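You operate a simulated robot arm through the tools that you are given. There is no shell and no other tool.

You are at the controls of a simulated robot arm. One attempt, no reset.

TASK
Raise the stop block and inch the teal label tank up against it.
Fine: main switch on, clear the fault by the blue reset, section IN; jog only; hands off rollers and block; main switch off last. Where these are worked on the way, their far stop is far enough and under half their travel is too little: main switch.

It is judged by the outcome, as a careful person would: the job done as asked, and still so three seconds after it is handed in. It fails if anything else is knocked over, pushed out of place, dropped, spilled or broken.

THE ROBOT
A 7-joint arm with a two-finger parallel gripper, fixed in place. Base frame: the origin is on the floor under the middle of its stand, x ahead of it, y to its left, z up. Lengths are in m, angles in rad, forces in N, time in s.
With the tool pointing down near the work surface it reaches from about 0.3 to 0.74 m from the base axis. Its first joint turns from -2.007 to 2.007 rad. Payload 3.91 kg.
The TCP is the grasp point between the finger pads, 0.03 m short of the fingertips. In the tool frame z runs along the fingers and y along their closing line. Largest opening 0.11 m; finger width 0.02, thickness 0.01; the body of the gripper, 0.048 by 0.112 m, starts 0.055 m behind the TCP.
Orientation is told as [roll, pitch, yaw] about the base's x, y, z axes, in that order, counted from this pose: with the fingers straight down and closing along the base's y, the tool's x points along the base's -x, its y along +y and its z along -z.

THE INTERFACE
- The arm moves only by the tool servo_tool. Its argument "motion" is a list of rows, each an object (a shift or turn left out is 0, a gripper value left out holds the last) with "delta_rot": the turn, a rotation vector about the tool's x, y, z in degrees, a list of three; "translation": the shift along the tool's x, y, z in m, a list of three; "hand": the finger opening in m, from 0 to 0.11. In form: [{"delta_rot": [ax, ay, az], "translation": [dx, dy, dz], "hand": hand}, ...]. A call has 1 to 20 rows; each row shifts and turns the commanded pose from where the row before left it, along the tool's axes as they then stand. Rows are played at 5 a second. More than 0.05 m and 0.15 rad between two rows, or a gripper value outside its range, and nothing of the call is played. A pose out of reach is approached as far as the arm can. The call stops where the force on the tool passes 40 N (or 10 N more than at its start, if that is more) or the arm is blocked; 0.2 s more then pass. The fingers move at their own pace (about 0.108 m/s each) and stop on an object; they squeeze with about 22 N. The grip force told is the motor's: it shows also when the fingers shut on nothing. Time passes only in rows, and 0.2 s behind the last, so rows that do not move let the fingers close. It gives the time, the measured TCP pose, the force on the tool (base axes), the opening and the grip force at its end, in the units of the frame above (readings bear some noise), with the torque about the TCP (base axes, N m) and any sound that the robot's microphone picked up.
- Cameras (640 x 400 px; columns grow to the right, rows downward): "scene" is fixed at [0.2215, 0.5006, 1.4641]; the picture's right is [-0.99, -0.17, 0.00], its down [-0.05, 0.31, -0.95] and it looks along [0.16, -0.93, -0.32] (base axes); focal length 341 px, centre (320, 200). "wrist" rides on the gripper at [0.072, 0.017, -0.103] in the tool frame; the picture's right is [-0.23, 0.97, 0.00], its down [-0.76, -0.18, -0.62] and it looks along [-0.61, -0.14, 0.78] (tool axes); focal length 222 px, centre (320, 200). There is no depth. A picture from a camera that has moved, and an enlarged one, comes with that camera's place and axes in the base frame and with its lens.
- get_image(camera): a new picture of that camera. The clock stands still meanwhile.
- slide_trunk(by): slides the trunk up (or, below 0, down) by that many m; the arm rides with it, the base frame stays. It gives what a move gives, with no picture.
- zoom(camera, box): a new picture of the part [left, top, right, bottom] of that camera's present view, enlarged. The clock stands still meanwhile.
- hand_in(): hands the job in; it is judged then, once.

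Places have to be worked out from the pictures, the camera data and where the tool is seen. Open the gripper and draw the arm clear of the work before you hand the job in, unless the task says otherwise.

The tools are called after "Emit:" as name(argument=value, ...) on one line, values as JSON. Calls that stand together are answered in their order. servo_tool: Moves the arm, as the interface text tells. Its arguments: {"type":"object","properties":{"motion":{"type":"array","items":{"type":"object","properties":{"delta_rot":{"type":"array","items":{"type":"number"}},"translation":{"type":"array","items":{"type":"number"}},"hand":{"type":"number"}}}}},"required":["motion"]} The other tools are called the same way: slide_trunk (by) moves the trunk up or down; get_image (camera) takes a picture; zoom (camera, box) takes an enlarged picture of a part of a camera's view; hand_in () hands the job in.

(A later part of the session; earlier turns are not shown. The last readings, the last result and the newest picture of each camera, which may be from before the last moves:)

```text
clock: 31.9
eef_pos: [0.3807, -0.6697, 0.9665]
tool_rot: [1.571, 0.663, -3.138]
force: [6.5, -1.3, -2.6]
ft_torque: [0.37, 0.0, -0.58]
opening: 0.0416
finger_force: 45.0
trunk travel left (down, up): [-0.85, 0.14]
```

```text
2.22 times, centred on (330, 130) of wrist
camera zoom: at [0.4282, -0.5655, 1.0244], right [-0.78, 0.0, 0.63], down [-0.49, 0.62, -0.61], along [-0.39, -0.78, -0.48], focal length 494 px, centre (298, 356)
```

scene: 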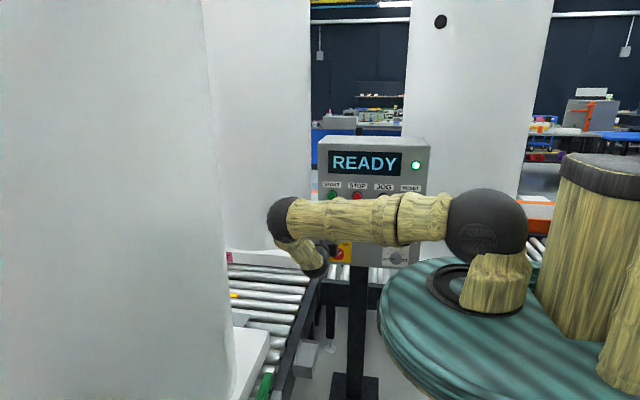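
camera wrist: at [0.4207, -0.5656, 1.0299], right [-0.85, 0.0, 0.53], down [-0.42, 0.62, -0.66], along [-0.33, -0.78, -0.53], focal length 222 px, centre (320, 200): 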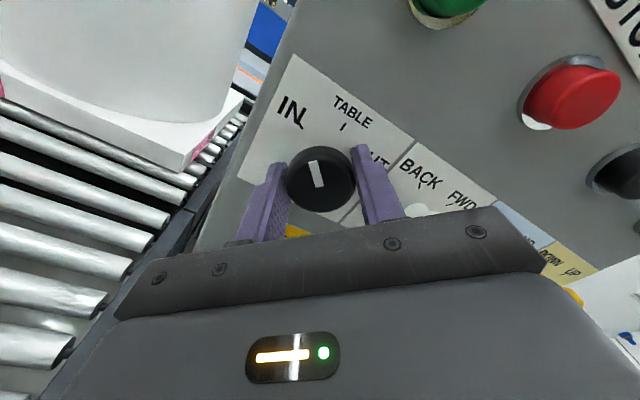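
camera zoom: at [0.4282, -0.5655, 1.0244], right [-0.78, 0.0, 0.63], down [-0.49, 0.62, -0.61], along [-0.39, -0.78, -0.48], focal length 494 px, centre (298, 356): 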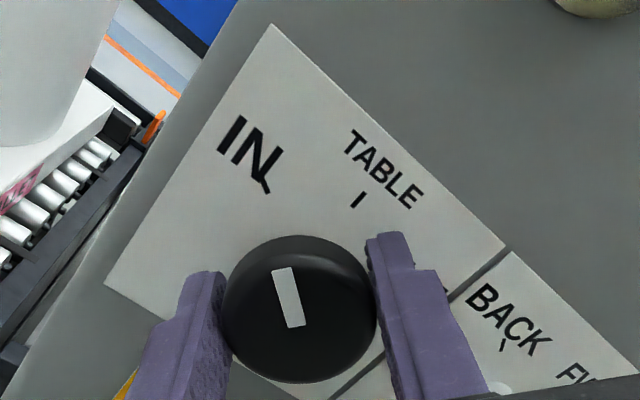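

The marks work out to IN at about 60° left of TABLE on a 28 mm radius. The knob is at about -52°, so I'll turn another 9°.

Emit:
servo_tool(motion=[{"delta_rot": [0, 0, -4]}, {"delta_rot": [0, 0, -5]}, {"delta_rot": [0, 0, 0]}])

Emit:
zoom(camera="wrist", box=[220, 40, 440, 220])

```text
clock: 32.7
eef_pos: [0.3809, -0.6697, 0.9667]
tool_rot: [1.571, 0.505, -3.139]
force: [10.9, 0.4, -2.4]
ft_torque: [-0.24, -0.85, 0.45]
opening: 0.0417
finger_force: 45.5
trunk travel left (down, up): [-0.85, 0.14]
```

```text
2.22 times, centred on (330, 130) of wrist
camera zoom: at [0.4367, -0.5655, 1.0161], right [-0.67, 0.0, 0.74], down [-0.58, 0.62, -0.52], along [-0.46, -0.78, -0.42], focal length 494 px, centre (298, 356)
```

zoom: 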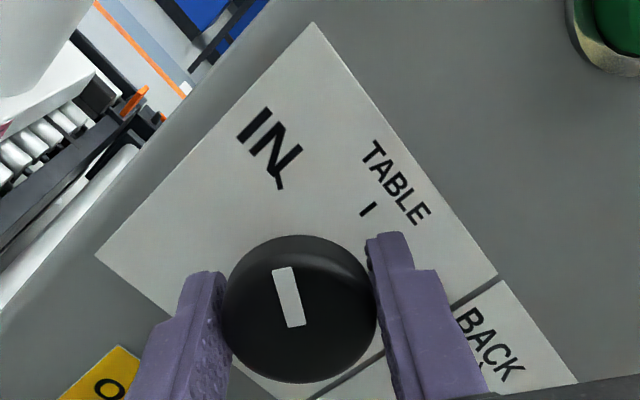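

The torque rose to -0.85 N·m, so the knob is at its IN stop. I'll release, back off and unwind the wrist.

Emit:
servo_tool(motion=[{"hand": 0.075}, {"hand": 0.075}, {"hand": 0.075}, {"translation": [0, 0, -0.03]}, {"translation": [0, 0, -0.04]}, {"delta_rot": [0, 0, 7.6]}, {"delta_rot": [0, 0, 7.6]}, {"delta_rot": [0, 0, 7.6]}, {"delta_rot": [0, 0, 7.6]}, {"delta_rot": [0, 0, 7.6]}, {"delta_rot": [0, 0, 7.6]}, {"delta_rot": [0, 0, 7.6]}, {"delta_rot": [0, 0, 7.8]}])

Emit:
get_image(camera="wrist")

Emit:
get_image(camera="scene")

```text
clock: 35.5
eef_pos: [0.3803, -0.5995, 0.9666]
tool_rot: [-1.592, 1.569, -0.02]
force: [-0.6, 0.3, -0.1]
ft_torque: [0.01, -0.01, -0.01]
opening: 0.0752
finger_force: 0.0
trunk travel left (down, up): [-0.85, 0.14]
```

```text
taken
camera wrist: at [0.3633, -0.496, 1.0393], right [-0.97, 0.0, -0.23], down [0.18, 0.62, -0.76], along [0.14, -0.78, -0.61], focal length 222 px, centre (320, 200)
```

wrist: 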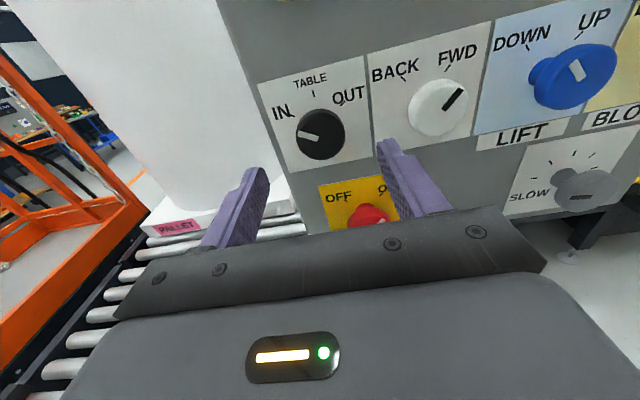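

```text
taken
```

scene: 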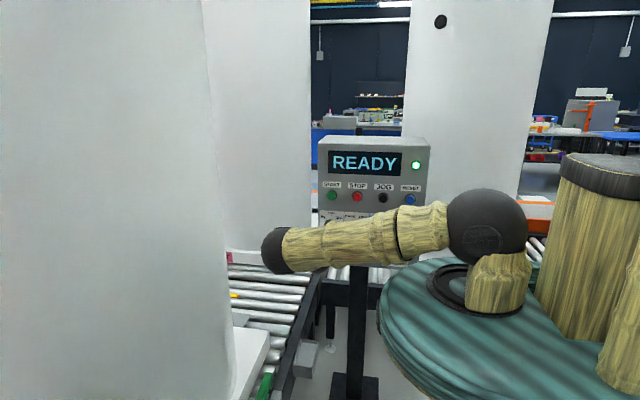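

Section is at IN and the display still shows READY. Now I'll traverse to the yellow BLOCK selector at about (0.097, -0.68, 0.965).

Emit:
servo_tool(motion=[{"translation": [0, 0.0405, 0]}, {"translation": [0, 0.0405, 0]}, {"translation": [0, 0.0405, 0]}, {"translation": [0, 0.0405, 0]}, {"translation": [0, 0.0405, 0]}, {"translation": [0, 0.0405, 0]}, {"translation": [0, 0.0405, 0]}, {"translation": [0, 0, 0]}])

Emit:
get_image(camera="wrist")

Emit:
get_image(camera="scene")

```text
clock: 37.3
eef_pos: [0.096, -0.5993, 0.964]
tool_rot: [-1.089, 1.572, 0.482]
force: [0.6, -0.3, 0.3]
ft_torque: [-0.01, 0.01, 0.0]
opening: 0.0751
finger_force: 0.1
trunk travel left (down, up): [-0.85, 0.14]
```

```text
taken
camera wrist: at [0.0793, -0.4953, 1.0372], right [-0.97, 0.0, -0.23], down [0.18, 0.62, -0.76], along [0.14, -0.78, -0.61], focal length 222 px, centre (320, 200)
```

wrist: 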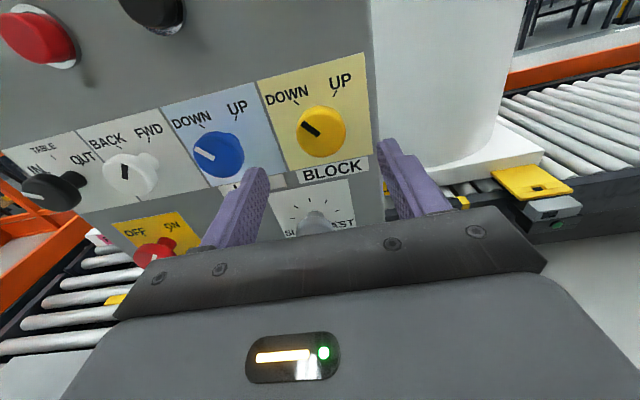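

```text
taken
```

scene: 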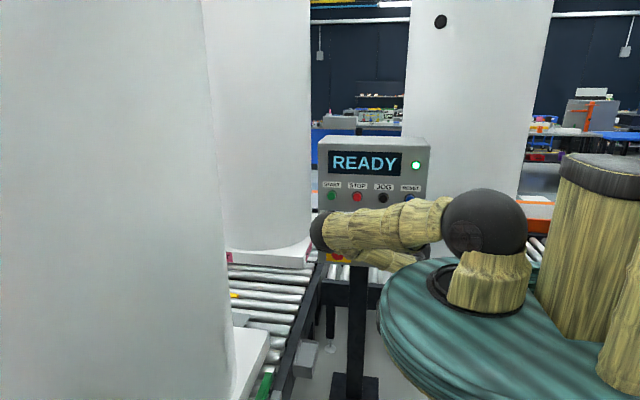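

The BLOCK knob is at about (0.095, 0.967) with its DOWN/UP marks at ±45°. I'll pre-wind -45° and advance over the cap.

Emit:
servo_tool(motion=[{"translation": [0.002, 0.0, 0.0]}, {"delta_rot": [0, 0, -7.5]}, {"delta_rot": [0, 0, -7.5]}, {"delta_rot": [0, 0, -7.5]}, {"delta_rot": [0, 0, -7.5]}, {"delta_rot": [0, 0, -7.5]}, {"delta_rot": [0, 0, -7.5]}, {"translation": [0, 0, 0.025]}, {"translation": [0, 0, 0.025]}, {"translation": [0, 0, 0]}])

Emit:
get_image(camera="wrist")

```text
clock: 39.7
eef_pos: [0.1702, -0.6441, 0.9764]
tool_rot: [1.587, 0.814, -3.03]
force: [-5.4, 21.9, -6.5]
ft_torque: [0.88, 0.23, 0.43]
opening: 0.0762
finger_force: 1.3
trunk travel left (down, up): [-0.85, 0.14]
stopped in row 10: the arm was blocked; the commanded pose is now the measured one
```

```text
taken
camera wrist: at [0.1975, -0.5362, 1.0398], right [-0.86, -0.08, 0.5], down [-0.45, 0.57, -0.68], along [-0.23, -0.82, -0.53], focal length 222 px, centre (320, 200)
```

wrist: 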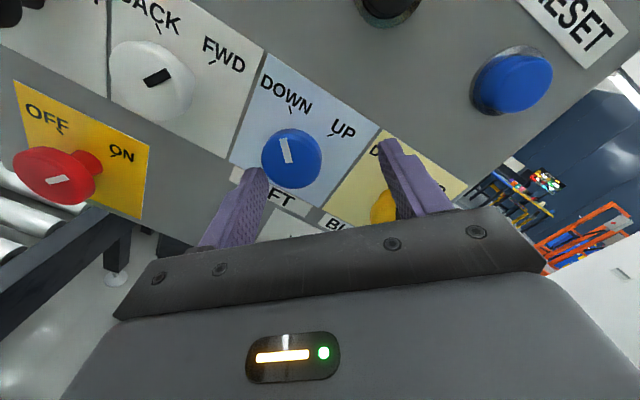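

The tool ended up at x≈0.17, well off target, and the arm reports it was blocked. I'll check the scene before doing anything else.

Emit:
get_image(camera="scene")

Emit:
zoom(camera="wrist", box=[220, 60, 480, 240])

```text
taken
```

scene: 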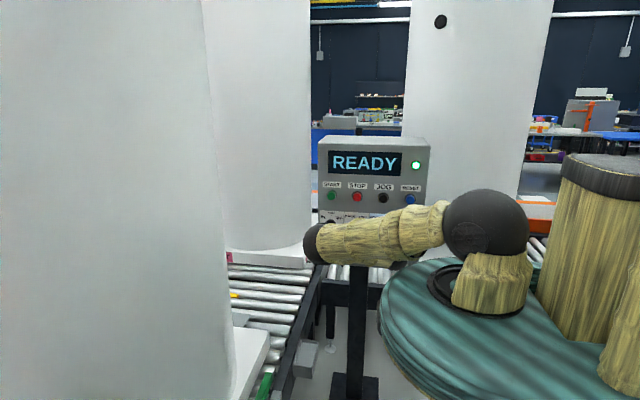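

```text
2.22 times, centred on (350, 150) of wrist
camera zoom: at [0.1975, -0.5362, 1.0398], right [-0.86, -0.08, 0.5], down [-0.45, 0.57, -0.68], along [-0.23, -0.82, -0.53], focal length 494 px, centre (253, 311)
```

zoom: 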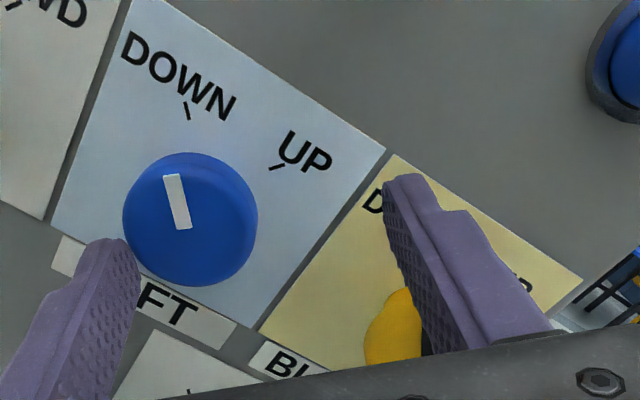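

The blue LIFT knob is still at DOWN, and the fingers straddle the wrong spot without gripping anything. I'll retreat straight back along the tool axis gently.

Emit:
servo_tool(motion=[{"translation": [0, 0, -0.015]}, {"translation": [0, 0, -0.02]}, {"translation": [0, 0, -0.03]}])

Emit:
get_image(camera="wrist")

Emit:
get_image(camera="scene")

```text
clock: 40.5
eef_pos: [0.1619, -0.5793, 0.9746]
tool_rot: [1.588, 0.811, -3.027]
force: [-0.2, 0.1, 0.3]
ft_torque: [0.01, -0.02, 0.01]
opening: 0.0747
finger_force: 0.1
trunk travel left (down, up): [-0.85, 0.14]
```

```text
taken
camera wrist: at [0.1903, -0.4709, 1.0377], right [-0.86, -0.08, 0.51], down [-0.46, 0.57, -0.68], along [-0.23, -0.82, -0.53], focal length 222 px, centre (320, 200)
```

wrist: 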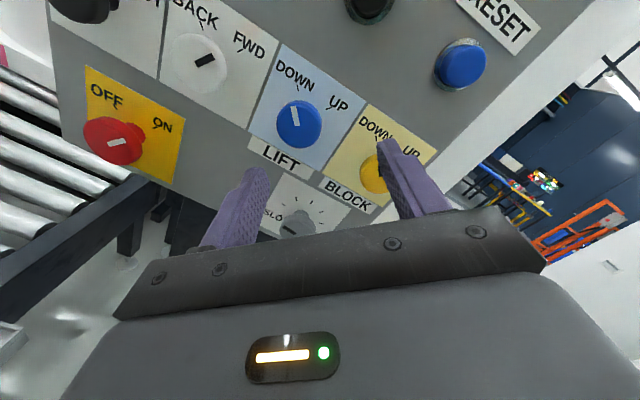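

```text
taken
```

scene: 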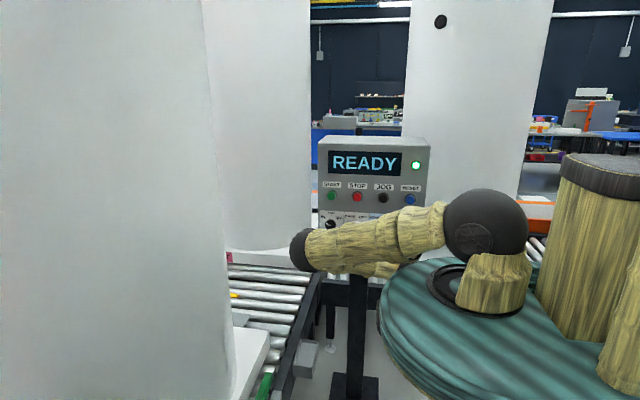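

The deviation matches the whole arm being rotated +7° about its base axis during the pre-wind, so joint 1 or a link couldn't follow there. Nothing was disturbed. I'll unwind the yaw in free space, fix the tilt, and test which wrist range works at this x.

Emit:
servo_tool(motion=[{"delta_rot": [0, 0, 7.5]}, {"delta_rot": [0, 0, 7.5]}, {"delta_rot": [0, 0, 7.5]}, {"delta_rot": [0, 0, 7.5]}, {"delta_rot": [0, 0, 7.5]}, {"delta_rot": [0, 0, 7.5]}, {"delta_rot": [-6.6, 0, 0]}, {"delta_rot": [0, 0, 0]}])

Emit:
get_image(camera="wrist")

Emit:
get_image(camera="scene")

```text
clock: 42.3
eef_pos: [0.1633, -0.5809, 0.9744]
tool_rot: [-1.858, 1.539, -0.301]
force: [-0.5, -0.9, -0.3]
ft_torque: [0.0, -0.02, 0.01]
opening: 0.075
finger_force: 0.0
trunk travel left (down, up): [-0.85, 0.14]
```

```text
taken
camera wrist: at [0.1465, -0.4761, 1.0459], right [-0.97, 0.01, -0.25], down [0.21, 0.61, -0.76], along [0.15, -0.79, -0.6], focal length 222 px, centre (320, 200)
```

wrist: 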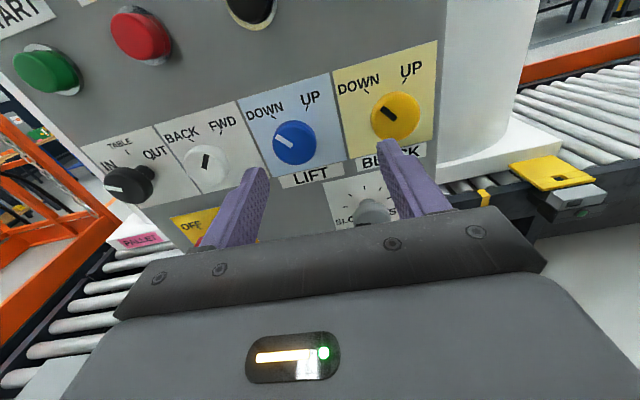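

```text
taken
```

scene: 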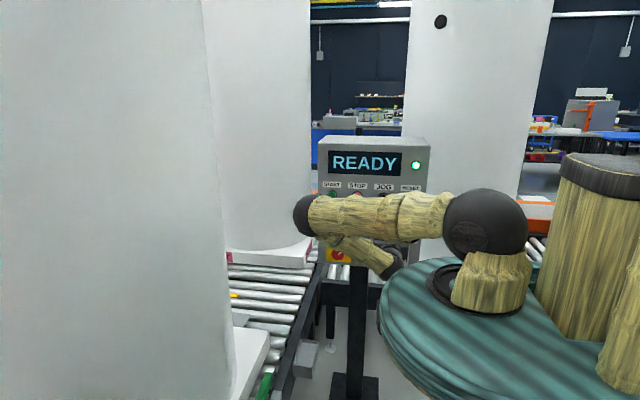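

I'm back at neutral yaw. I'll correct the small residual tilt, return in front of the BLOCK knob in free space, and verify tracking before winding.

Emit:
servo_tool(motion=[{"delta_rot": [0.8, -0.45, -1.4]}, {"translation": [-0.004, 0.034, 0.01]}, {"translation": [-0.004, 0.034, 0.008]}, {"translation": [0, 0, 0]}])

Emit:
get_image(camera="wrist")

Emit:
get_image(camera="scene")

```text
clock: 43.3
eef_pos: [0.0972, -0.597, 0.9648]
tool_rot: [-1.853, 1.568, -0.28]
force: [0.6, -0.3, 0.0]
ft_torque: [-0.02, -0.02, 0.0]
opening: 0.0752
finger_force: 0.1
trunk travel left (down, up): [-0.85, 0.14]
```

```text
taken
camera wrist: at [0.0798, -0.4938, 1.0382], right [-0.97, 0.0, -0.23], down [0.18, 0.62, -0.76], along [0.14, -0.78, -0.61], focal length 222 px, centre (320, 200)
```

wrist: 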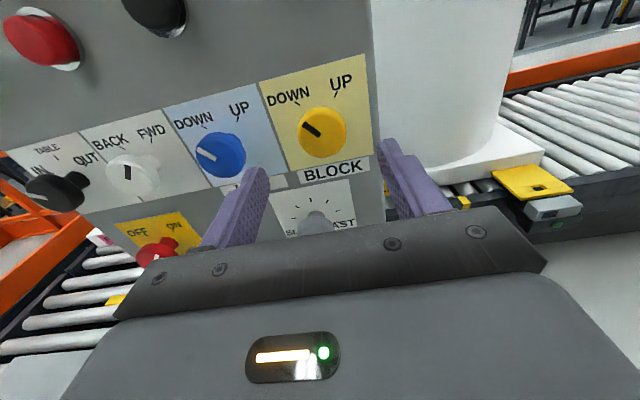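

```text
taken
```

scene: 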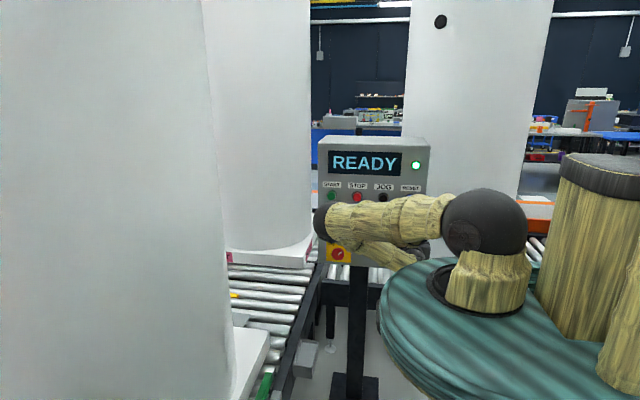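

Tracking is good at neutral here. I'll test the positive wrist range in free space, up to +82°, checking that the position holds.

Emit:
servo_tool(motion=[{"delta_rot": [0, 0, 7.5]}, {"delta_rot": [0, 0, 7.5]}, {"delta_rot": [0, 0, 7.5]}, {"delta_rot": [0, 0, 7.5]}, {"delta_rot": [0, 0, 7.5]}, {"delta_rot": [0, 0, 7.5]}, {"delta_rot": [0, 0, 0]}])

Emit:
servo_tool(motion=[{"delta_rot": [0, 0, 7.5]}, {"delta_rot": [0, 0, 7.5]}, {"delta_rot": [0, 0, 7.5]}, {"delta_rot": [0, 0, 7.5]}, {"delta_rot": [0, 0, 7.5]}, {"delta_rot": [0, 0, 0]}])

Emit:
get_image(camera="scene")

```text
clock: 44.9
eef_pos: [0.0968, -0.6, 0.9662]
tool_rot: [-1.572, 0.78, 0.002]
force: [-0.3, 0.6, 1.2]
ft_torque: [-0.03, 0.01, 0.01]
opening: 0.0752
finger_force: 0.2
trunk travel left (down, up): [-0.85, 0.14]
```

```text
clock: 46.3
eef_pos: [0.0971, -0.599, 0.9661]
tool_rot: [-1.574, 0.126, 0.002]
force: [0.9, -0.1, 0.2]
ft_torque: [0.01, -0.01, -0.02]
opening: 0.075
finger_force: 0.1
trunk travel left (down, up): [-0.85, 0.14]
```

```text
taken
```

scene: 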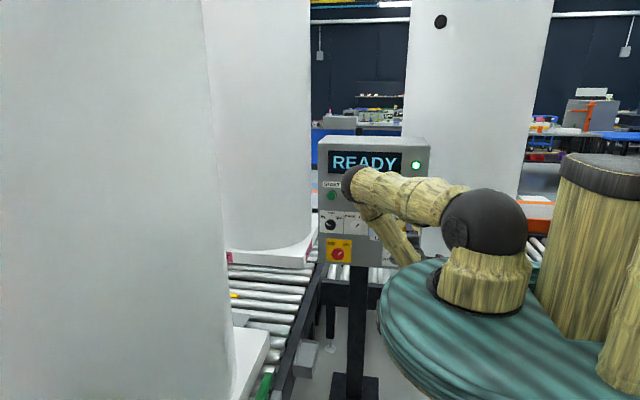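

The positive range tracks perfectly up to 82°. I'll check two more steps to +97°, then unwind to 0 to grip there.

Emit:
servo_tool(motion=[{"delta_rot": [0, 0, 7.5]}, {"delta_rot": [0, 0, 7.5]}, {"delta_rot": [0, 0, 0]}])

Emit:
servo_tool(motion=[{"delta_rot": [0, 0, -7.5]}, {"delta_rot": [0, 0, -7.5]}, {"delta_rot": [0, 0, -7.5]}, {"delta_rot": [0, 0, -7.5]}, {"delta_rot": [0, 0, -7.5]}, {"delta_rot": [0, 0, -7.5]}, {"delta_rot": [0, 0, -7.5]}, {"delta_rot": [0, 0, -7.5]}, {"delta_rot": [0, 0, -7.5]}, {"delta_rot": [0, 0, -7.5]}, {"delta_rot": [0, 0, -7.5]}, {"delta_rot": [0, 0, -7.5]}, {"delta_rot": [0, 0, -7.5]}, {"delta_rot": [0, 0, 0]}])

Emit:
zoom(camera="wrist", box=[220, 40, 420, 220])

```text
clock: 47.1
eef_pos: [0.0974, -0.599, 0.9665]
tool_rot: [-1.573, -0.134, 0.003]
force: [-0.8, 0.5, -0.5]
ft_torque: [-0.01, -0.02, 0.01]
opening: 0.075
finger_force: 0.0
trunk travel left (down, up): [-0.85, 0.14]
```

```text
clock: 50.1
eef_pos: [0.097, -0.6001, 0.9664]
tool_rot: [-2.18, 1.569, -0.607]
force: [0.4, 0.1, 0.6]
ft_torque: [0.02, -0.04, -0.02]
opening: 0.0748
finger_force: 0.1
trunk travel left (down, up): [-0.85, 0.14]
```

```text
2.22 times, centred on (320, 130) of wrist
camera zoom: at [0.0791, -0.4955, 1.0389], right [-0.97, 0.0, -0.23], down [0.18, 0.62, -0.76], along [0.14, -0.78, -0.61], focal length 494 px, centre (320, 356)
```

zoom: 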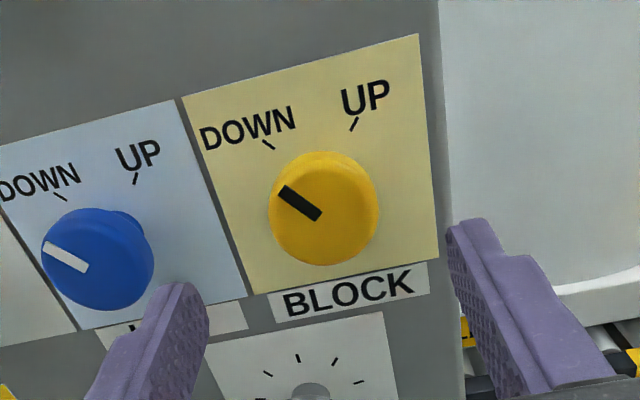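

The knob is at about (0.0955, 0.965) and the tool is within 2 mm. I'll advance partway and check tracking.

Emit:
servo_tool(motion=[{"translation": [-0.001, 0.0015, 0.02]}, {"translation": [0, 0, 0.02]}, {"translation": [0, 0, 0.01]}, {"translation": [0, 0, 0]}])

Emit:
get_image(camera="wrist")

```text
clock: 51.1
eef_pos: [0.0934, -0.6507, 0.9643]
tool_rot: [-1.841, 1.568, -0.269]
force: [0.6, -0.6, 0.4]
ft_torque: [0.02, 0.0, -0.01]
opening: 0.0751
finger_force: 0.1
trunk travel left (down, up): [-0.85, 0.14]
```

```text
taken
camera wrist: at [0.0771, -0.5467, 1.0377], right [-0.97, 0.0, -0.23], down [0.18, 0.62, -0.76], along [0.14, -0.78, -0.61], focal length 222 px, centre (320, 200)
```

wrist: 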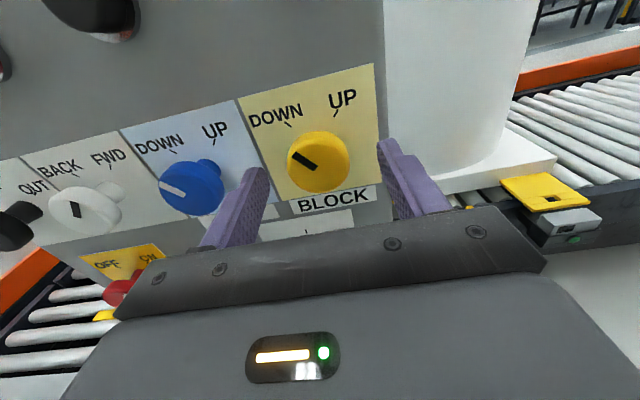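

The alignment is good. I'll make a small correction, advance 2 cm and close on the BLOCK knob.

Emit:
servo_tool(motion=[{"translation": [0.002, -0.001, 0.01]}, {"translation": [0, 0, 0.01]}, {"hand": 0.0}, {"hand": 0.0}, {"hand": 0.0}, {"hand": 0.0}])

Emit:
get_image(camera="wrist")

```text
clock: 52.5
eef_pos: [0.0947, -0.6698, 0.9684]
tool_rot: [-1.774, 1.569, -0.201]
force: [-5.0, -4.1, 3.0]
ft_torque: [0.69, 0.0, -0.68]
opening: 0.0408
finger_force: 45.1
trunk travel left (down, up): [-0.85, 0.14]
```

```text
taken
camera wrist: at [0.0783, -0.5663, 1.0404], right [-0.97, 0.0, -0.23], down [0.18, 0.62, -0.76], along [0.14, -0.78, -0.61], focal length 222 px, centre (320, 200)
```

wrist: 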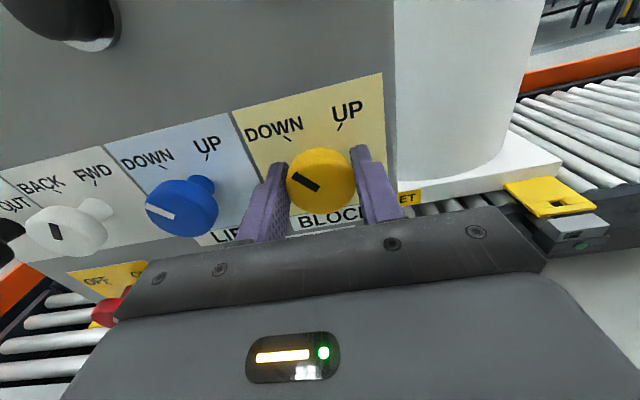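

Gripped at 0.041. I'll turn it clockwise 90° toward UP.

Emit:
servo_tool(motion=[{"delta_rot": [0, 0, 7.5]}, {"delta_rot": [0, 0, 7.5]}, {"delta_rot": [0, 0, 7.5]}, {"delta_rot": [0, 0, 7.5]}, {"delta_rot": [0, 0, 7.5]}, {"delta_rot": [0, 0, 7.5]}, {"delta_rot": [0, 0, 7.5]}, {"delta_rot": [0, 0, 7.5]}, {"delta_rot": [0, 0, 7.5]}, {"delta_rot": [0, 0, 7.5]}, {"delta_rot": [0, 0, 7.5]}, {"delta_rot": [0, 0, 7.5]}, {"delta_rot": [0, 0, 0]}])

Emit:
get_image(camera="wrist")

Emit:
get_image(camera="scene")

```text
clock: 55.3
eef_pos: [0.0964, -0.6699, 0.9652]
tool_rot: [-1.566, -0.005, 0.003]
force: [-11.2, -7.7, -8.8]
ft_torque: [-0.15, 0.76, 0.46]
opening: 0.0418
finger_force: 44.5
trunk travel left (down, up): [-0.85, 0.14]
```

```text
taken
camera wrist: at [0.0236, -0.5665, 0.9486], right [0.23, 0.0, -0.97], down [0.76, 0.63, 0.18], along [0.61, -0.78, 0.14], focal length 222 px, centre (320, 200)
```

wrist: 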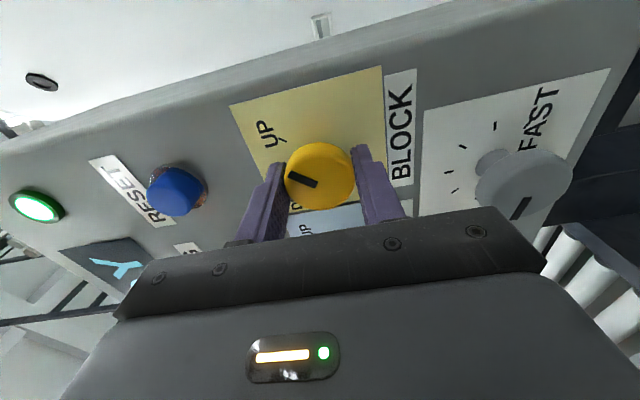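

```text
taken
```

scene: 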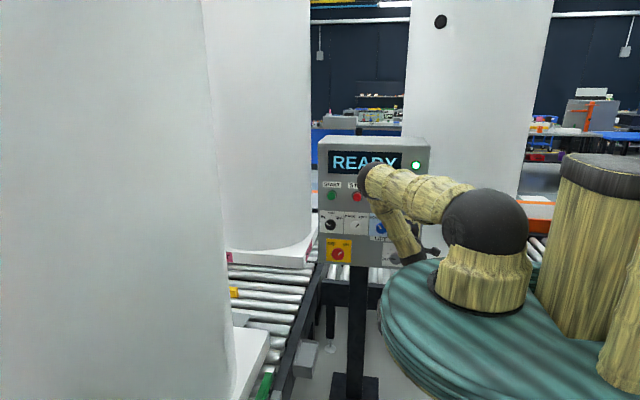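

The torque shows the stop and the yellow block in the scene now stands taller. I'll release, back off, unwind and confirm.

Emit:
servo_tool(motion=[{"hand": 0.075}, {"hand": 0.075}, {"hand": 0.075}, {"translation": [0, 0, -0.03]}, {"translation": [0, 0, -0.04]}, {"delta_rot": [0, 0, -7.5], "hand": 0.0}, {"delta_rot": [0, 0, -7.5]}, {"delta_rot": [0, 0, -7.5]}, {"delta_rot": [0, 0, -7.5]}, {"delta_rot": [0, 0, -7.5]}, {"delta_rot": [0, 0, -7.5]}, {"delta_rot": [0, 0, -7.5]}, {"delta_rot": [0, 0, -7.5]}, {"delta_rot": [0, 0, -7.5]}, {"delta_rot": [0, 0, -7.5]}, {"delta_rot": [0, 0, -7.5]}, {"delta_rot": [0, 0, -7.5]}, {"delta_rot": [0, 0, 0]}])

Emit:
get_image(camera="wrist")

Emit:
zoom(camera="scene", box=[200, 220, 360, 400])

Emit:
zoom(camera="scene", box=[310, 125, 440, 275])

```text
clock: 59.1
eef_pos: [0.0947, -0.5988, 0.9692]
tool_rot: [-2.336, 1.569, -0.765]
force: [-0.9, -0.2, -0.2]
ft_torque: [0.0, 0.01, -0.03]
opening: 0.0
finger_force: 22.5
trunk travel left (down, up): [-0.85, 0.14]
```

```text
taken
camera wrist: at [0.0781, -0.4954, 1.0403], right [-0.97, 0.0, -0.23], down [0.18, 0.62, -0.76], along [0.14, -0.78, -0.61], focal length 222 px, centre (320, 200)
```

wrist: 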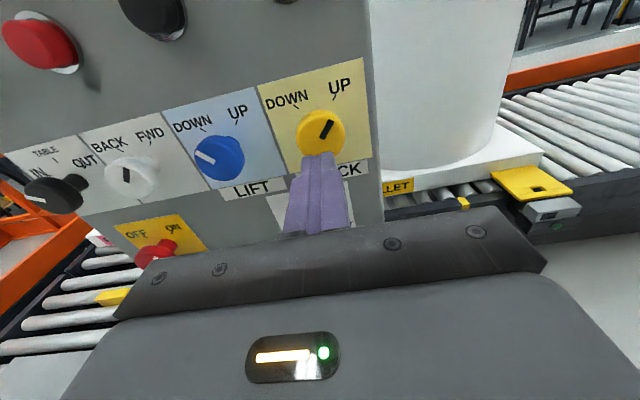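

```text
2.22 times, centred on (280, 310) of scene
camera zoom: at [0.2215, 0.5006, 1.4641], right [-0.99, -0.17, 0.0], down [-0.05, 0.31, -0.95], along [0.16, -0.93, -0.32], focal length 758 px, centre (409, -44)
```

zoom: 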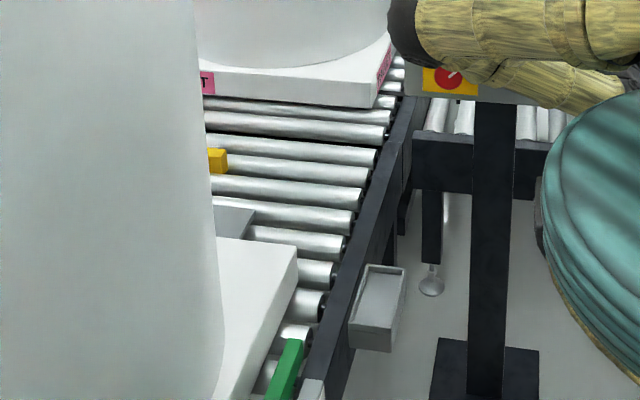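

```text
2.67 times, centred on (375, 200) of scene
camera zoom: at [0.2215, 0.5006, 1.4641], right [-0.99, -0.17, 0.0], down [-0.05, 0.31, -0.95], along [0.16, -0.93, -0.32], focal length 910 px, centre (173, 200)
```

zoom: 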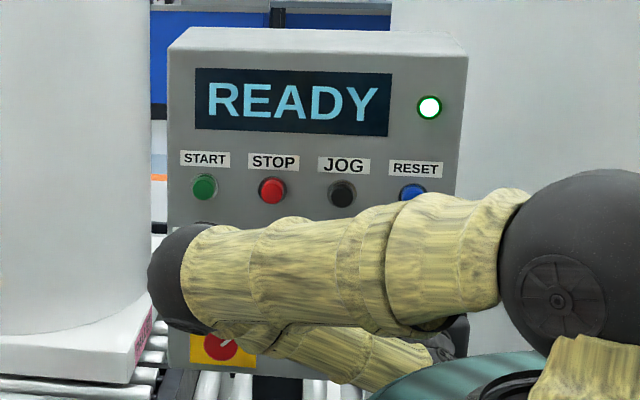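

The block is raised, BLOCK is at UP, section is IN, direction is FWD and the display reads READY. Now I'll move the closed fingers in front of the JOG button at about (0.190, 1.077).

Emit:
servo_tool(motion=[{"translation": [0.027, -0.024, 0]}, {"translation": [0.027, -0.024, 0]}, {"translation": [0.027, -0.024, 0]}, {"translation": [0.027, -0.024, 0]}, {"translation": [0, 0, 0]}])

Emit:
get_image(camera="wrist")

Emit:
get_image(camera="scene")

```text
clock: 60.3
eef_pos: [0.1901, -0.5984, 1.076]
tool_rot: [-1.587, 1.57, -0.016]
force: [-0.6, 0.3, -0.3]
ft_torque: [-0.02, -0.02, 0.02]
opening: 0.0001
finger_force: 22.4
trunk travel left (down, up): [-0.85, 0.14]
```

```text
taken
camera wrist: at [0.1738, -0.4951, 1.1487], right [-0.97, 0.0, -0.23], down [0.18, 0.62, -0.76], along [0.14, -0.78, -0.61], focal length 222 px, centre (320, 200)
```

wrist: 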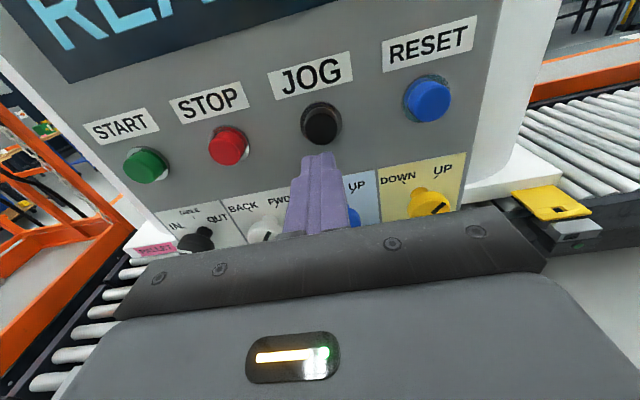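

```text
taken
```

scene: 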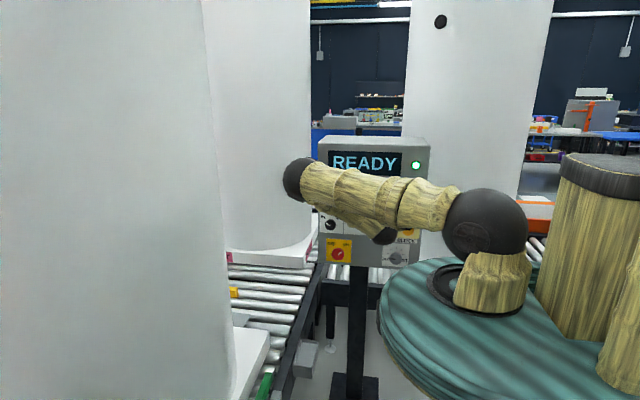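

The JOG button is lined up within 2 mm. I'll advance to just short of contact.

Emit:
servo_tool(motion=[{"translation": [0.001, 0.0015, 0.02]}, {"translation": [0, 0, 0.02]}, {"translation": [0, 0, 0.01]}, {"translation": [0, 0, 0]}])

Emit:
zoom(camera="wrist", box=[220, 60, 420, 220])

```text
clock: 61.3
eef_pos: [0.1915, -0.648, 1.077]
tool_rot: [-1.942, 1.565, -0.368]
force: [-0.3, 0.2, -0.1]
ft_torque: [0.02, 0.03, 0.0]
opening: 0.0
finger_force: 21.5
trunk travel left (down, up): [-0.85, 0.14]
```

```text
2.50 times, centred on (320, 140) of wrist
camera zoom: at [0.173, -0.544, 1.1494], right [-0.97, 0.0, -0.23], down [0.18, 0.62, -0.76], along [0.15, -0.78, -0.61], focal length 555 px, centre (320, 350)
```

zoom: 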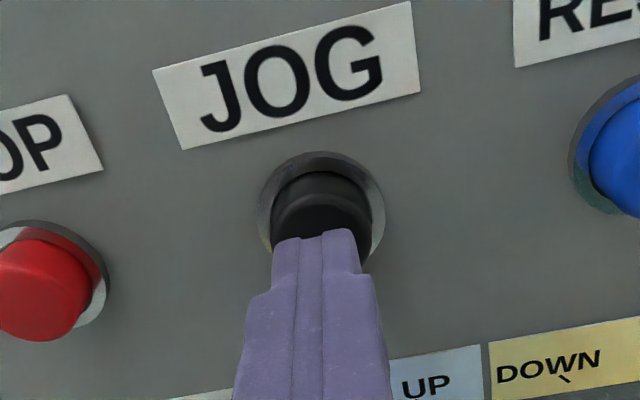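

Aligned. I'll press in with a short hold, then ease off, and see which way and how fast the tank moves.

Emit:
servo_tool(motion=[{"translation": [0, 0, 0.006]}, {"translation": [0, 0, 0.006]}, {"translation": [0, 0, 0.005]}, {"translation": [0, 0, 0]}, {"translation": [0, 0, -0.014]}, {"translation": [0, 0, 0]}])

Emit:
get_image(camera="scene")

Emit:
zoom(camera="scene", box=[200, 220, 360, 400])

```text
clock: 62.7
eef_pos: [0.1882, -0.6518, 1.0775]
tool_rot: [-1.736, 1.567, -0.168]
force: [-0.1, -0.9, -0.7]
ft_torque: [-0.03, -0.02, 0.07]
opening: 0.0
finger_force: 22.5
trunk travel left (down, up): [-0.85, 0.14]
heard: click
```

```text
taken
```

scene: 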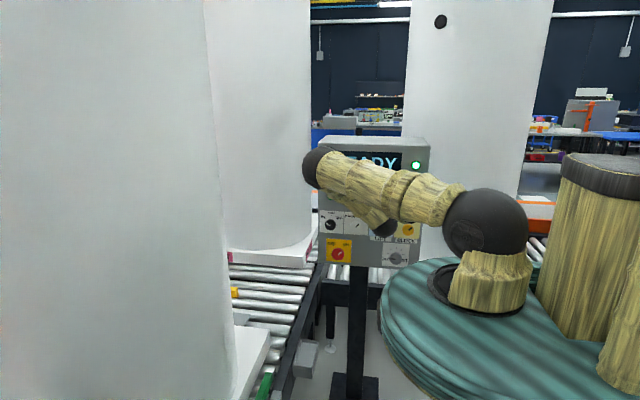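

```text
2.22 times, centred on (280, 310) of scene
camera zoom: at [0.2215, 0.5006, 1.4641], right [-0.99, -0.17, 0.0], down [-0.05, 0.31, -0.95], along [0.16, -0.93, -0.32], focal length 758 px, centre (409, -44)
```

zoom: 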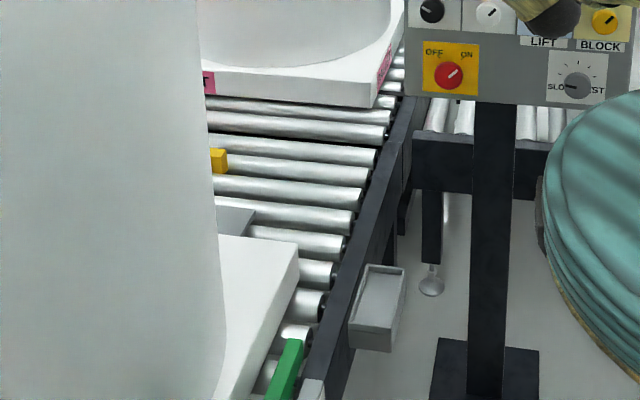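

The jog works. The pallet moved about 1 cm toward the block, which is the right direction, at about 3 cm/s. I'll hold JOG for about 2 s and check.

Emit:
servo_tool(motion=[{"translation": [0, 0, 0.008]}, {"translation": [0, 0, 0.006]}, {"translation": [0, 0, 0]}, {"translation": [0, 0, 0]}, {"translation": [0, 0, 0]}, {"translation": [0, 0, 0]}, {"translation": [0, 0, 0]}, {"translation": [0, 0, 0]}, {"translation": [0, 0, 0]}, {"translation": [0, 0, 0]}, {"translation": [0, 0, -0.014]}, {"translation": [0, 0, 0]}])

Emit:
get_image(camera="scene")

Emit:
zoom(camera="scene", box=[200, 220, 360, 400])

```text
clock: 65.3
eef_pos: [0.19, -0.6516, 1.0763]
tool_rot: [-2.015, 1.568, -0.443]
force: [-0.2, 0.8, 0.7]
ft_torque: [-0.05, -0.02, 0.0]
opening: 0.0
finger_force: 22.0
trunk travel left (down, up): [-0.85, 0.14]
heard: click
```

```text
taken
```

scene: 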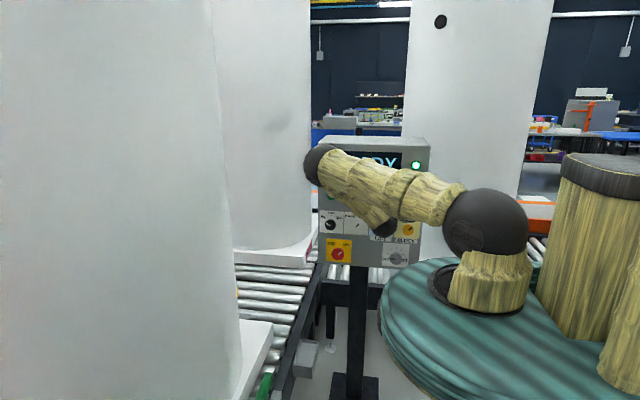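

```text
2.22 times, centred on (280, 310) of scene
camera zoom: at [0.2215, 0.5006, 1.4641], right [-0.99, -0.17, 0.0], down [-0.05, 0.31, -0.95], along [0.16, -0.93, -0.32], focal length 758 px, centre (409, -44)
```

zoom: 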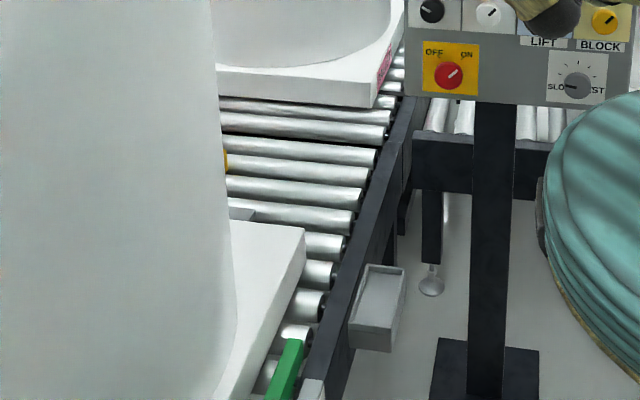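

The plate is fixed and the pallet is riding forward. Its front edge has gone from y≈-0.542 to about -0.592, at roughly 2.2 cm/s. The block's near face is around y≈-0.80 to -0.83, so about 0.2 m remains. I'll jog another 3.5 s.

Emit:
servo_tool(motion=[{"translation": [0, 0, 0.008]}, {"translation": [0, 0, 0.006]}, {}, {}, {}, {}, {}, {}, {}, {}, {}, {}, {}, {}, {}, {}, {}, {}, {"translation": [0, 0, -0.014]}, {}])

Emit:
get_image(camera="scene")

Emit:
zoom(camera="scene", box=[200, 220, 360, 400])

```text
clock: 69.5
eef_pos: [0.1917, -0.6514, 1.0764]
tool_rot: [-2.044, 1.567, -0.47]
force: [-0.3, 0.1, 0.0]
ft_torque: [0.0, 0.02, -0.01]
opening: 0.0
finger_force: 22.2
trunk travel left (down, up): [-0.85, 0.14]
heard: click
```

```text
taken
```

scene: 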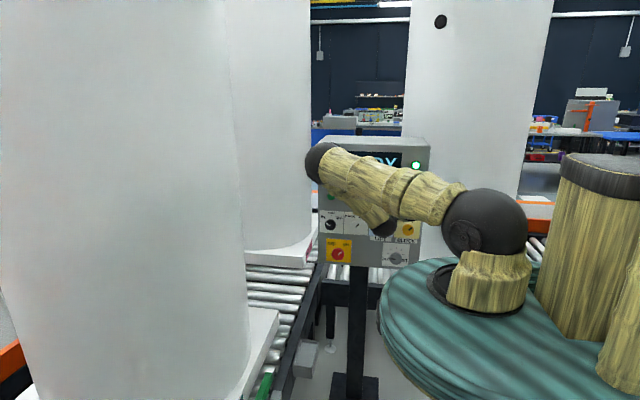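

```text
2.22 times, centred on (280, 310) of scene
camera zoom: at [0.2215, 0.5006, 1.4641], right [-0.99, -0.17, 0.0], down [-0.05, 0.31, -0.95], along [0.16, -0.93, -0.32], focal length 758 px, centre (409, -44)
```

zoom: 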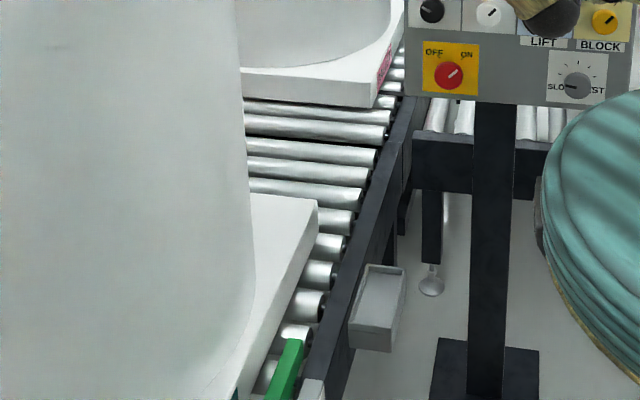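

The pallet front is now at y≈-0.671. One more similar hold should bring it to about -0.75, and then I'll inspect the gap with the wrist camera.

Emit:
servo_tool(motion=[{"translation": [0, 0, 0.008]}, {"translation": [0, 0, 0.006]}, {}, {}, {}, {}, {}, {}, {}, {}, {}, {}, {}, {}, {}, {}, {}, {}, {"translation": [0, 0, -0.014]}, {}])

Emit:
zoom(camera="scene", box=[200, 220, 360, 400])

Emit:
get_image(camera="wrist")

```text
clock: 73.7
eef_pos: [0.19, -0.652, 1.0747]
tool_rot: [-1.924, 1.567, -0.351]
force: [0.7, 0.5, -0.2]
ft_torque: [0.0, -0.04, 0.02]
opening: 0.0
finger_force: 22.1
trunk travel left (down, up): [-0.85, 0.14]
heard: click
```

```text
2.22 times, centred on (280, 310) of scene
camera zoom: at [0.2215, 0.5006, 1.4641], right [-0.99, -0.17, 0.0], down [-0.05, 0.31, -0.95], along [0.16, -0.93, -0.32], focal length 758 px, centre (409, -44)
```

zoom: 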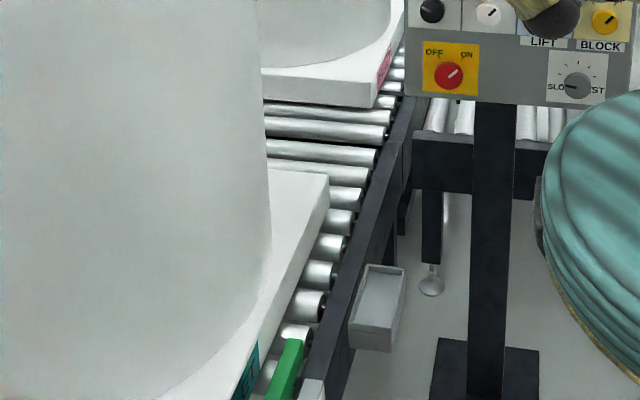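

```text
taken
camera wrist: at [0.1731, -0.5481, 1.1479], right [-0.97, 0.0, -0.23], down [0.18, 0.62, -0.76], along [0.15, -0.78, -0.61], focal length 222 px, centre (320, 200)
```

wrist: 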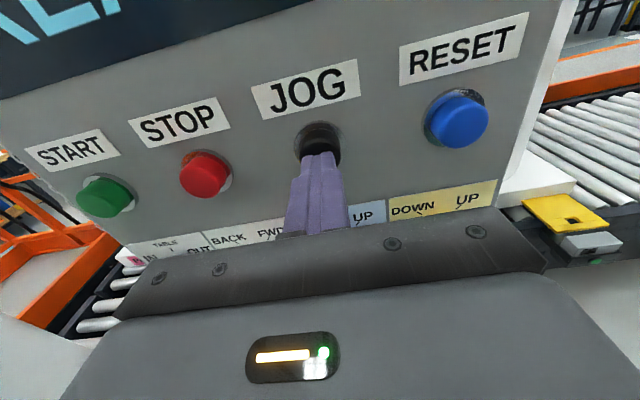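

The pallet front is at y≈-0.752 with roughly 5-8 cm left. Before inching further I'll back off and tilt the wrist camera down to see the actual gap to the block.

Emit:
servo_tool(motion=[{"translation": [0, 0, -0.03]}, {"translation": [0, 0, -0.03]}, {"delta_rot": [0, -7.5, 0]}, {"delta_rot": [0, -7.5, 0]}, {"delta_rot": [0, -7.5, 0]}, {"delta_rot": [0, -7.5, 0]}, {"delta_rot": [0, -7.5, 0]}, {"delta_rot": [0, -7.5, 0]}, {"translation": [0.03, 0, -0.03]}, {"translation": [0.03, 0, -0.03]}, {"translation": [0.03, 0, -0.03]}, {}])

Emit:
get_image(camera="wrist")

Emit:
get_image(camera="scene")

```text
clock: 76.3
eef_pos: [0.1905, -0.5922, 1.2007]
tool_rot: [-0.002, 0.786, 1.572]
force: [-0.3, 0.1, -0.4]
ft_torque: [0.0, -0.01, -0.02]
opening: 0.0002
finger_force: 22.4
trunk travel left (down, up): [-0.85, 0.14]
```

```text
taken
camera wrist: at [0.173, -0.5693, 1.3261], right [-0.97, 0.16, -0.16], down [0.18, 0.98, -0.1], along [0.14, -0.12, -0.98], focal length 222 px, centre (320, 200)
```

wrist: 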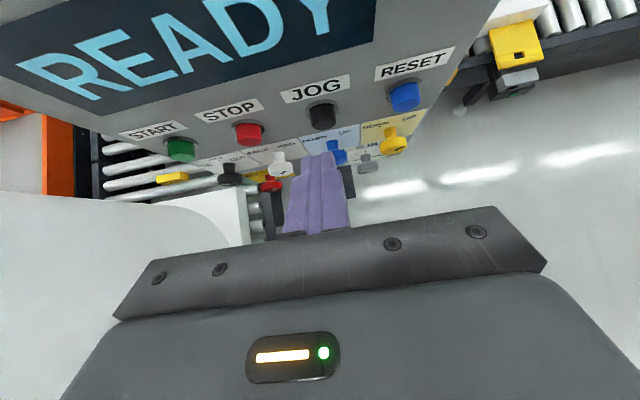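

```text
taken
```

scene: 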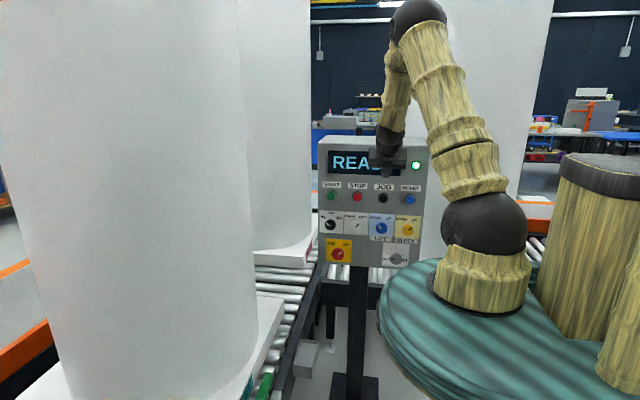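

Emit:
zoom(camera="wrist", box=[80, 130, 290, 250])

```text
3.05 times, centred on (185, 190) of wrist
camera zoom: at [0.173, -0.5693, 1.3261], right [-0.97, 0.16, -0.16], down [0.18, 0.98, -0.1], along [0.14, -0.12, -0.98], focal length 677 px, centre (731, 230)
```

zoom: 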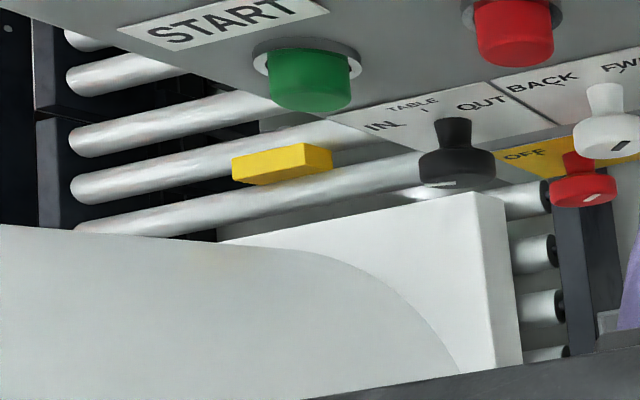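

The gap from the pallet front (y≈-0.767) to the block's near face (y≈-0.835) is about 6-7 cm, or roughly 3 s of jogging. I'll go back to JOG the way I came and check alignment.

Emit:
servo_tool(motion=[{"translation": [-0.03, 0, 0.03]}, {"translation": [-0.03, 0, 0.03]}, {"translation": [-0.03, 0, 0.03]}, {"delta_rot": [0, 7.5, 0]}, {"delta_rot": [0, 7.5, 0]}, {"delta_rot": [0, 7.5, 0]}, {"delta_rot": [0, 7.5, 0]}, {"delta_rot": [0, 7.5, 0]}, {"delta_rot": [0, 7.5, 0]}, {"translation": [0, 0, 0.03]}, {"translation": [0, 0, 0.026]}, {}])

Emit:
zoom(camera="wrist", box=[220, 60, 420, 220])

```text
clock: 78.9
eef_pos: [0.1892, -0.6469, 1.0756]
tool_rot: [-2.067, 1.568, -0.493]
force: [-0.4, -0.4, 0.1]
ft_torque: [0.0, -0.01, -0.03]
opening: 0.0001
finger_force: 22.0
trunk travel left (down, up): [-0.85, 0.14]
```

```text
2.50 times, centred on (320, 140) of wrist
camera zoom: at [0.1728, -0.5424, 1.149], right [-0.97, 0.0, -0.23], down [0.18, 0.62, -0.76], along [0.15, -0.78, -0.61], focal length 555 px, centre (320, 350)
```

zoom: 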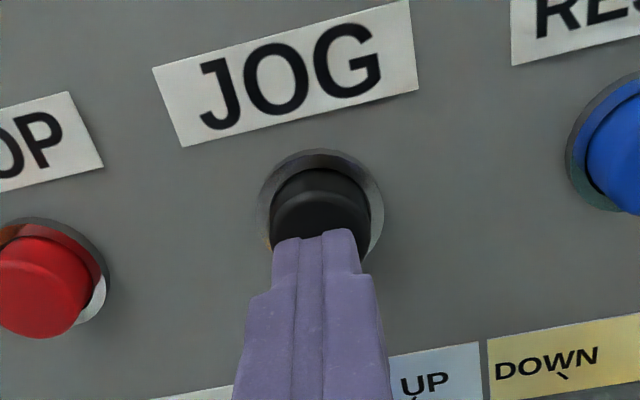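

Still aligned on JOG. I'll jog about 1.8 s, aiming for roughly 4 cm.

Emit:
servo_tool(motion=[{"translation": [0, 0, 0.008]}, {"translation": [0, 0, 0.006]}, {"translation": [0, 0, 0.004]}, {}, {}, {}, {}, {}, {}, {}, {}, {"translation": [0, 0, -0.014]}, {}])

Emit:
zoom(camera="scene", box=[200, 220, 360, 400])

```text
clock: 81.7
eef_pos: [0.189, -0.6527, 1.077]
tool_rot: [-1.942, 1.567, -0.369]
force: [-0.3, -0.5, -0.4]
ft_torque: [-0.02, -0.03, 0.0]
opening: 0.0001
finger_force: 22.2
trunk travel left (down, up): [-0.85, 0.14]
heard: click
```

```text
2.22 times, centred on (280, 310) of scene
camera zoom: at [0.2215, 0.5006, 1.4641], right [-0.99, -0.17, 0.0], down [-0.05, 0.31, -0.95], along [0.16, -0.93, -0.32], focal length 758 px, centre (409, -44)
```

zoom: 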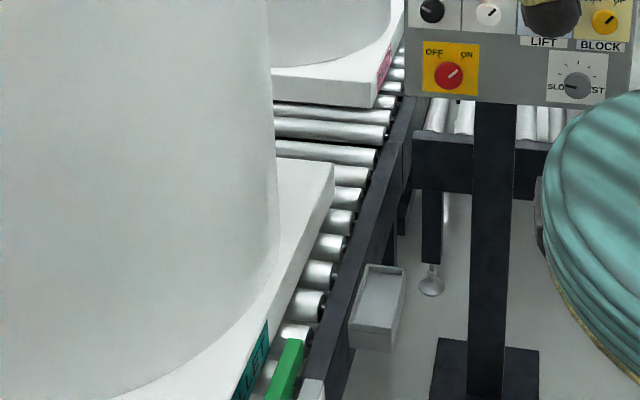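

The pallet front is at y≈-0.798 with about 2 cm left. Now short inching pulses.

Emit:
servo_tool(motion=[{"translation": [0, 0, 0.008]}, {"translation": [0, 0, 0.005]}, {}, {}, {"translation": [0, 0, -0.013]}, {}])

Emit:
zoom(camera="scene", box=[200, 220, 360, 400])

```text
clock: 83.1
eef_pos: [0.1902, -0.653, 1.0781]
tool_rot: [-1.901, 1.568, -0.329]
force: [-0.4, -0.4, 0.9]
ft_torque: [0.0, 0.01, -0.02]
opening: 0.0
finger_force: 22.0
trunk travel left (down, up): [-0.85, 0.14]
heard: click
```

```text
2.22 times, centred on (280, 310) of scene
camera zoom: at [0.2215, 0.5006, 1.4641], right [-0.99, -0.17, 0.0], down [-0.05, 0.31, -0.95], along [0.16, -0.93, -0.32], focal length 758 px, centre (409, -44)
```

zoom: 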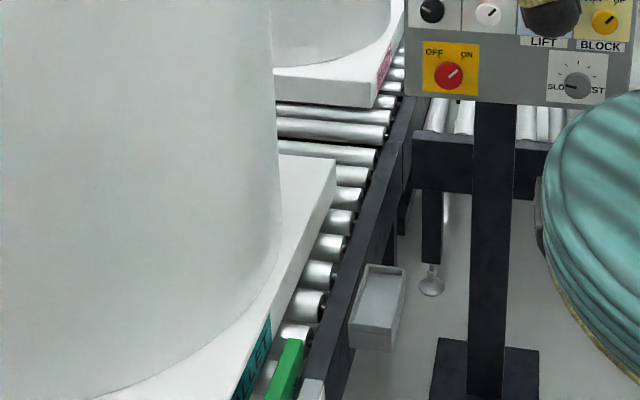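

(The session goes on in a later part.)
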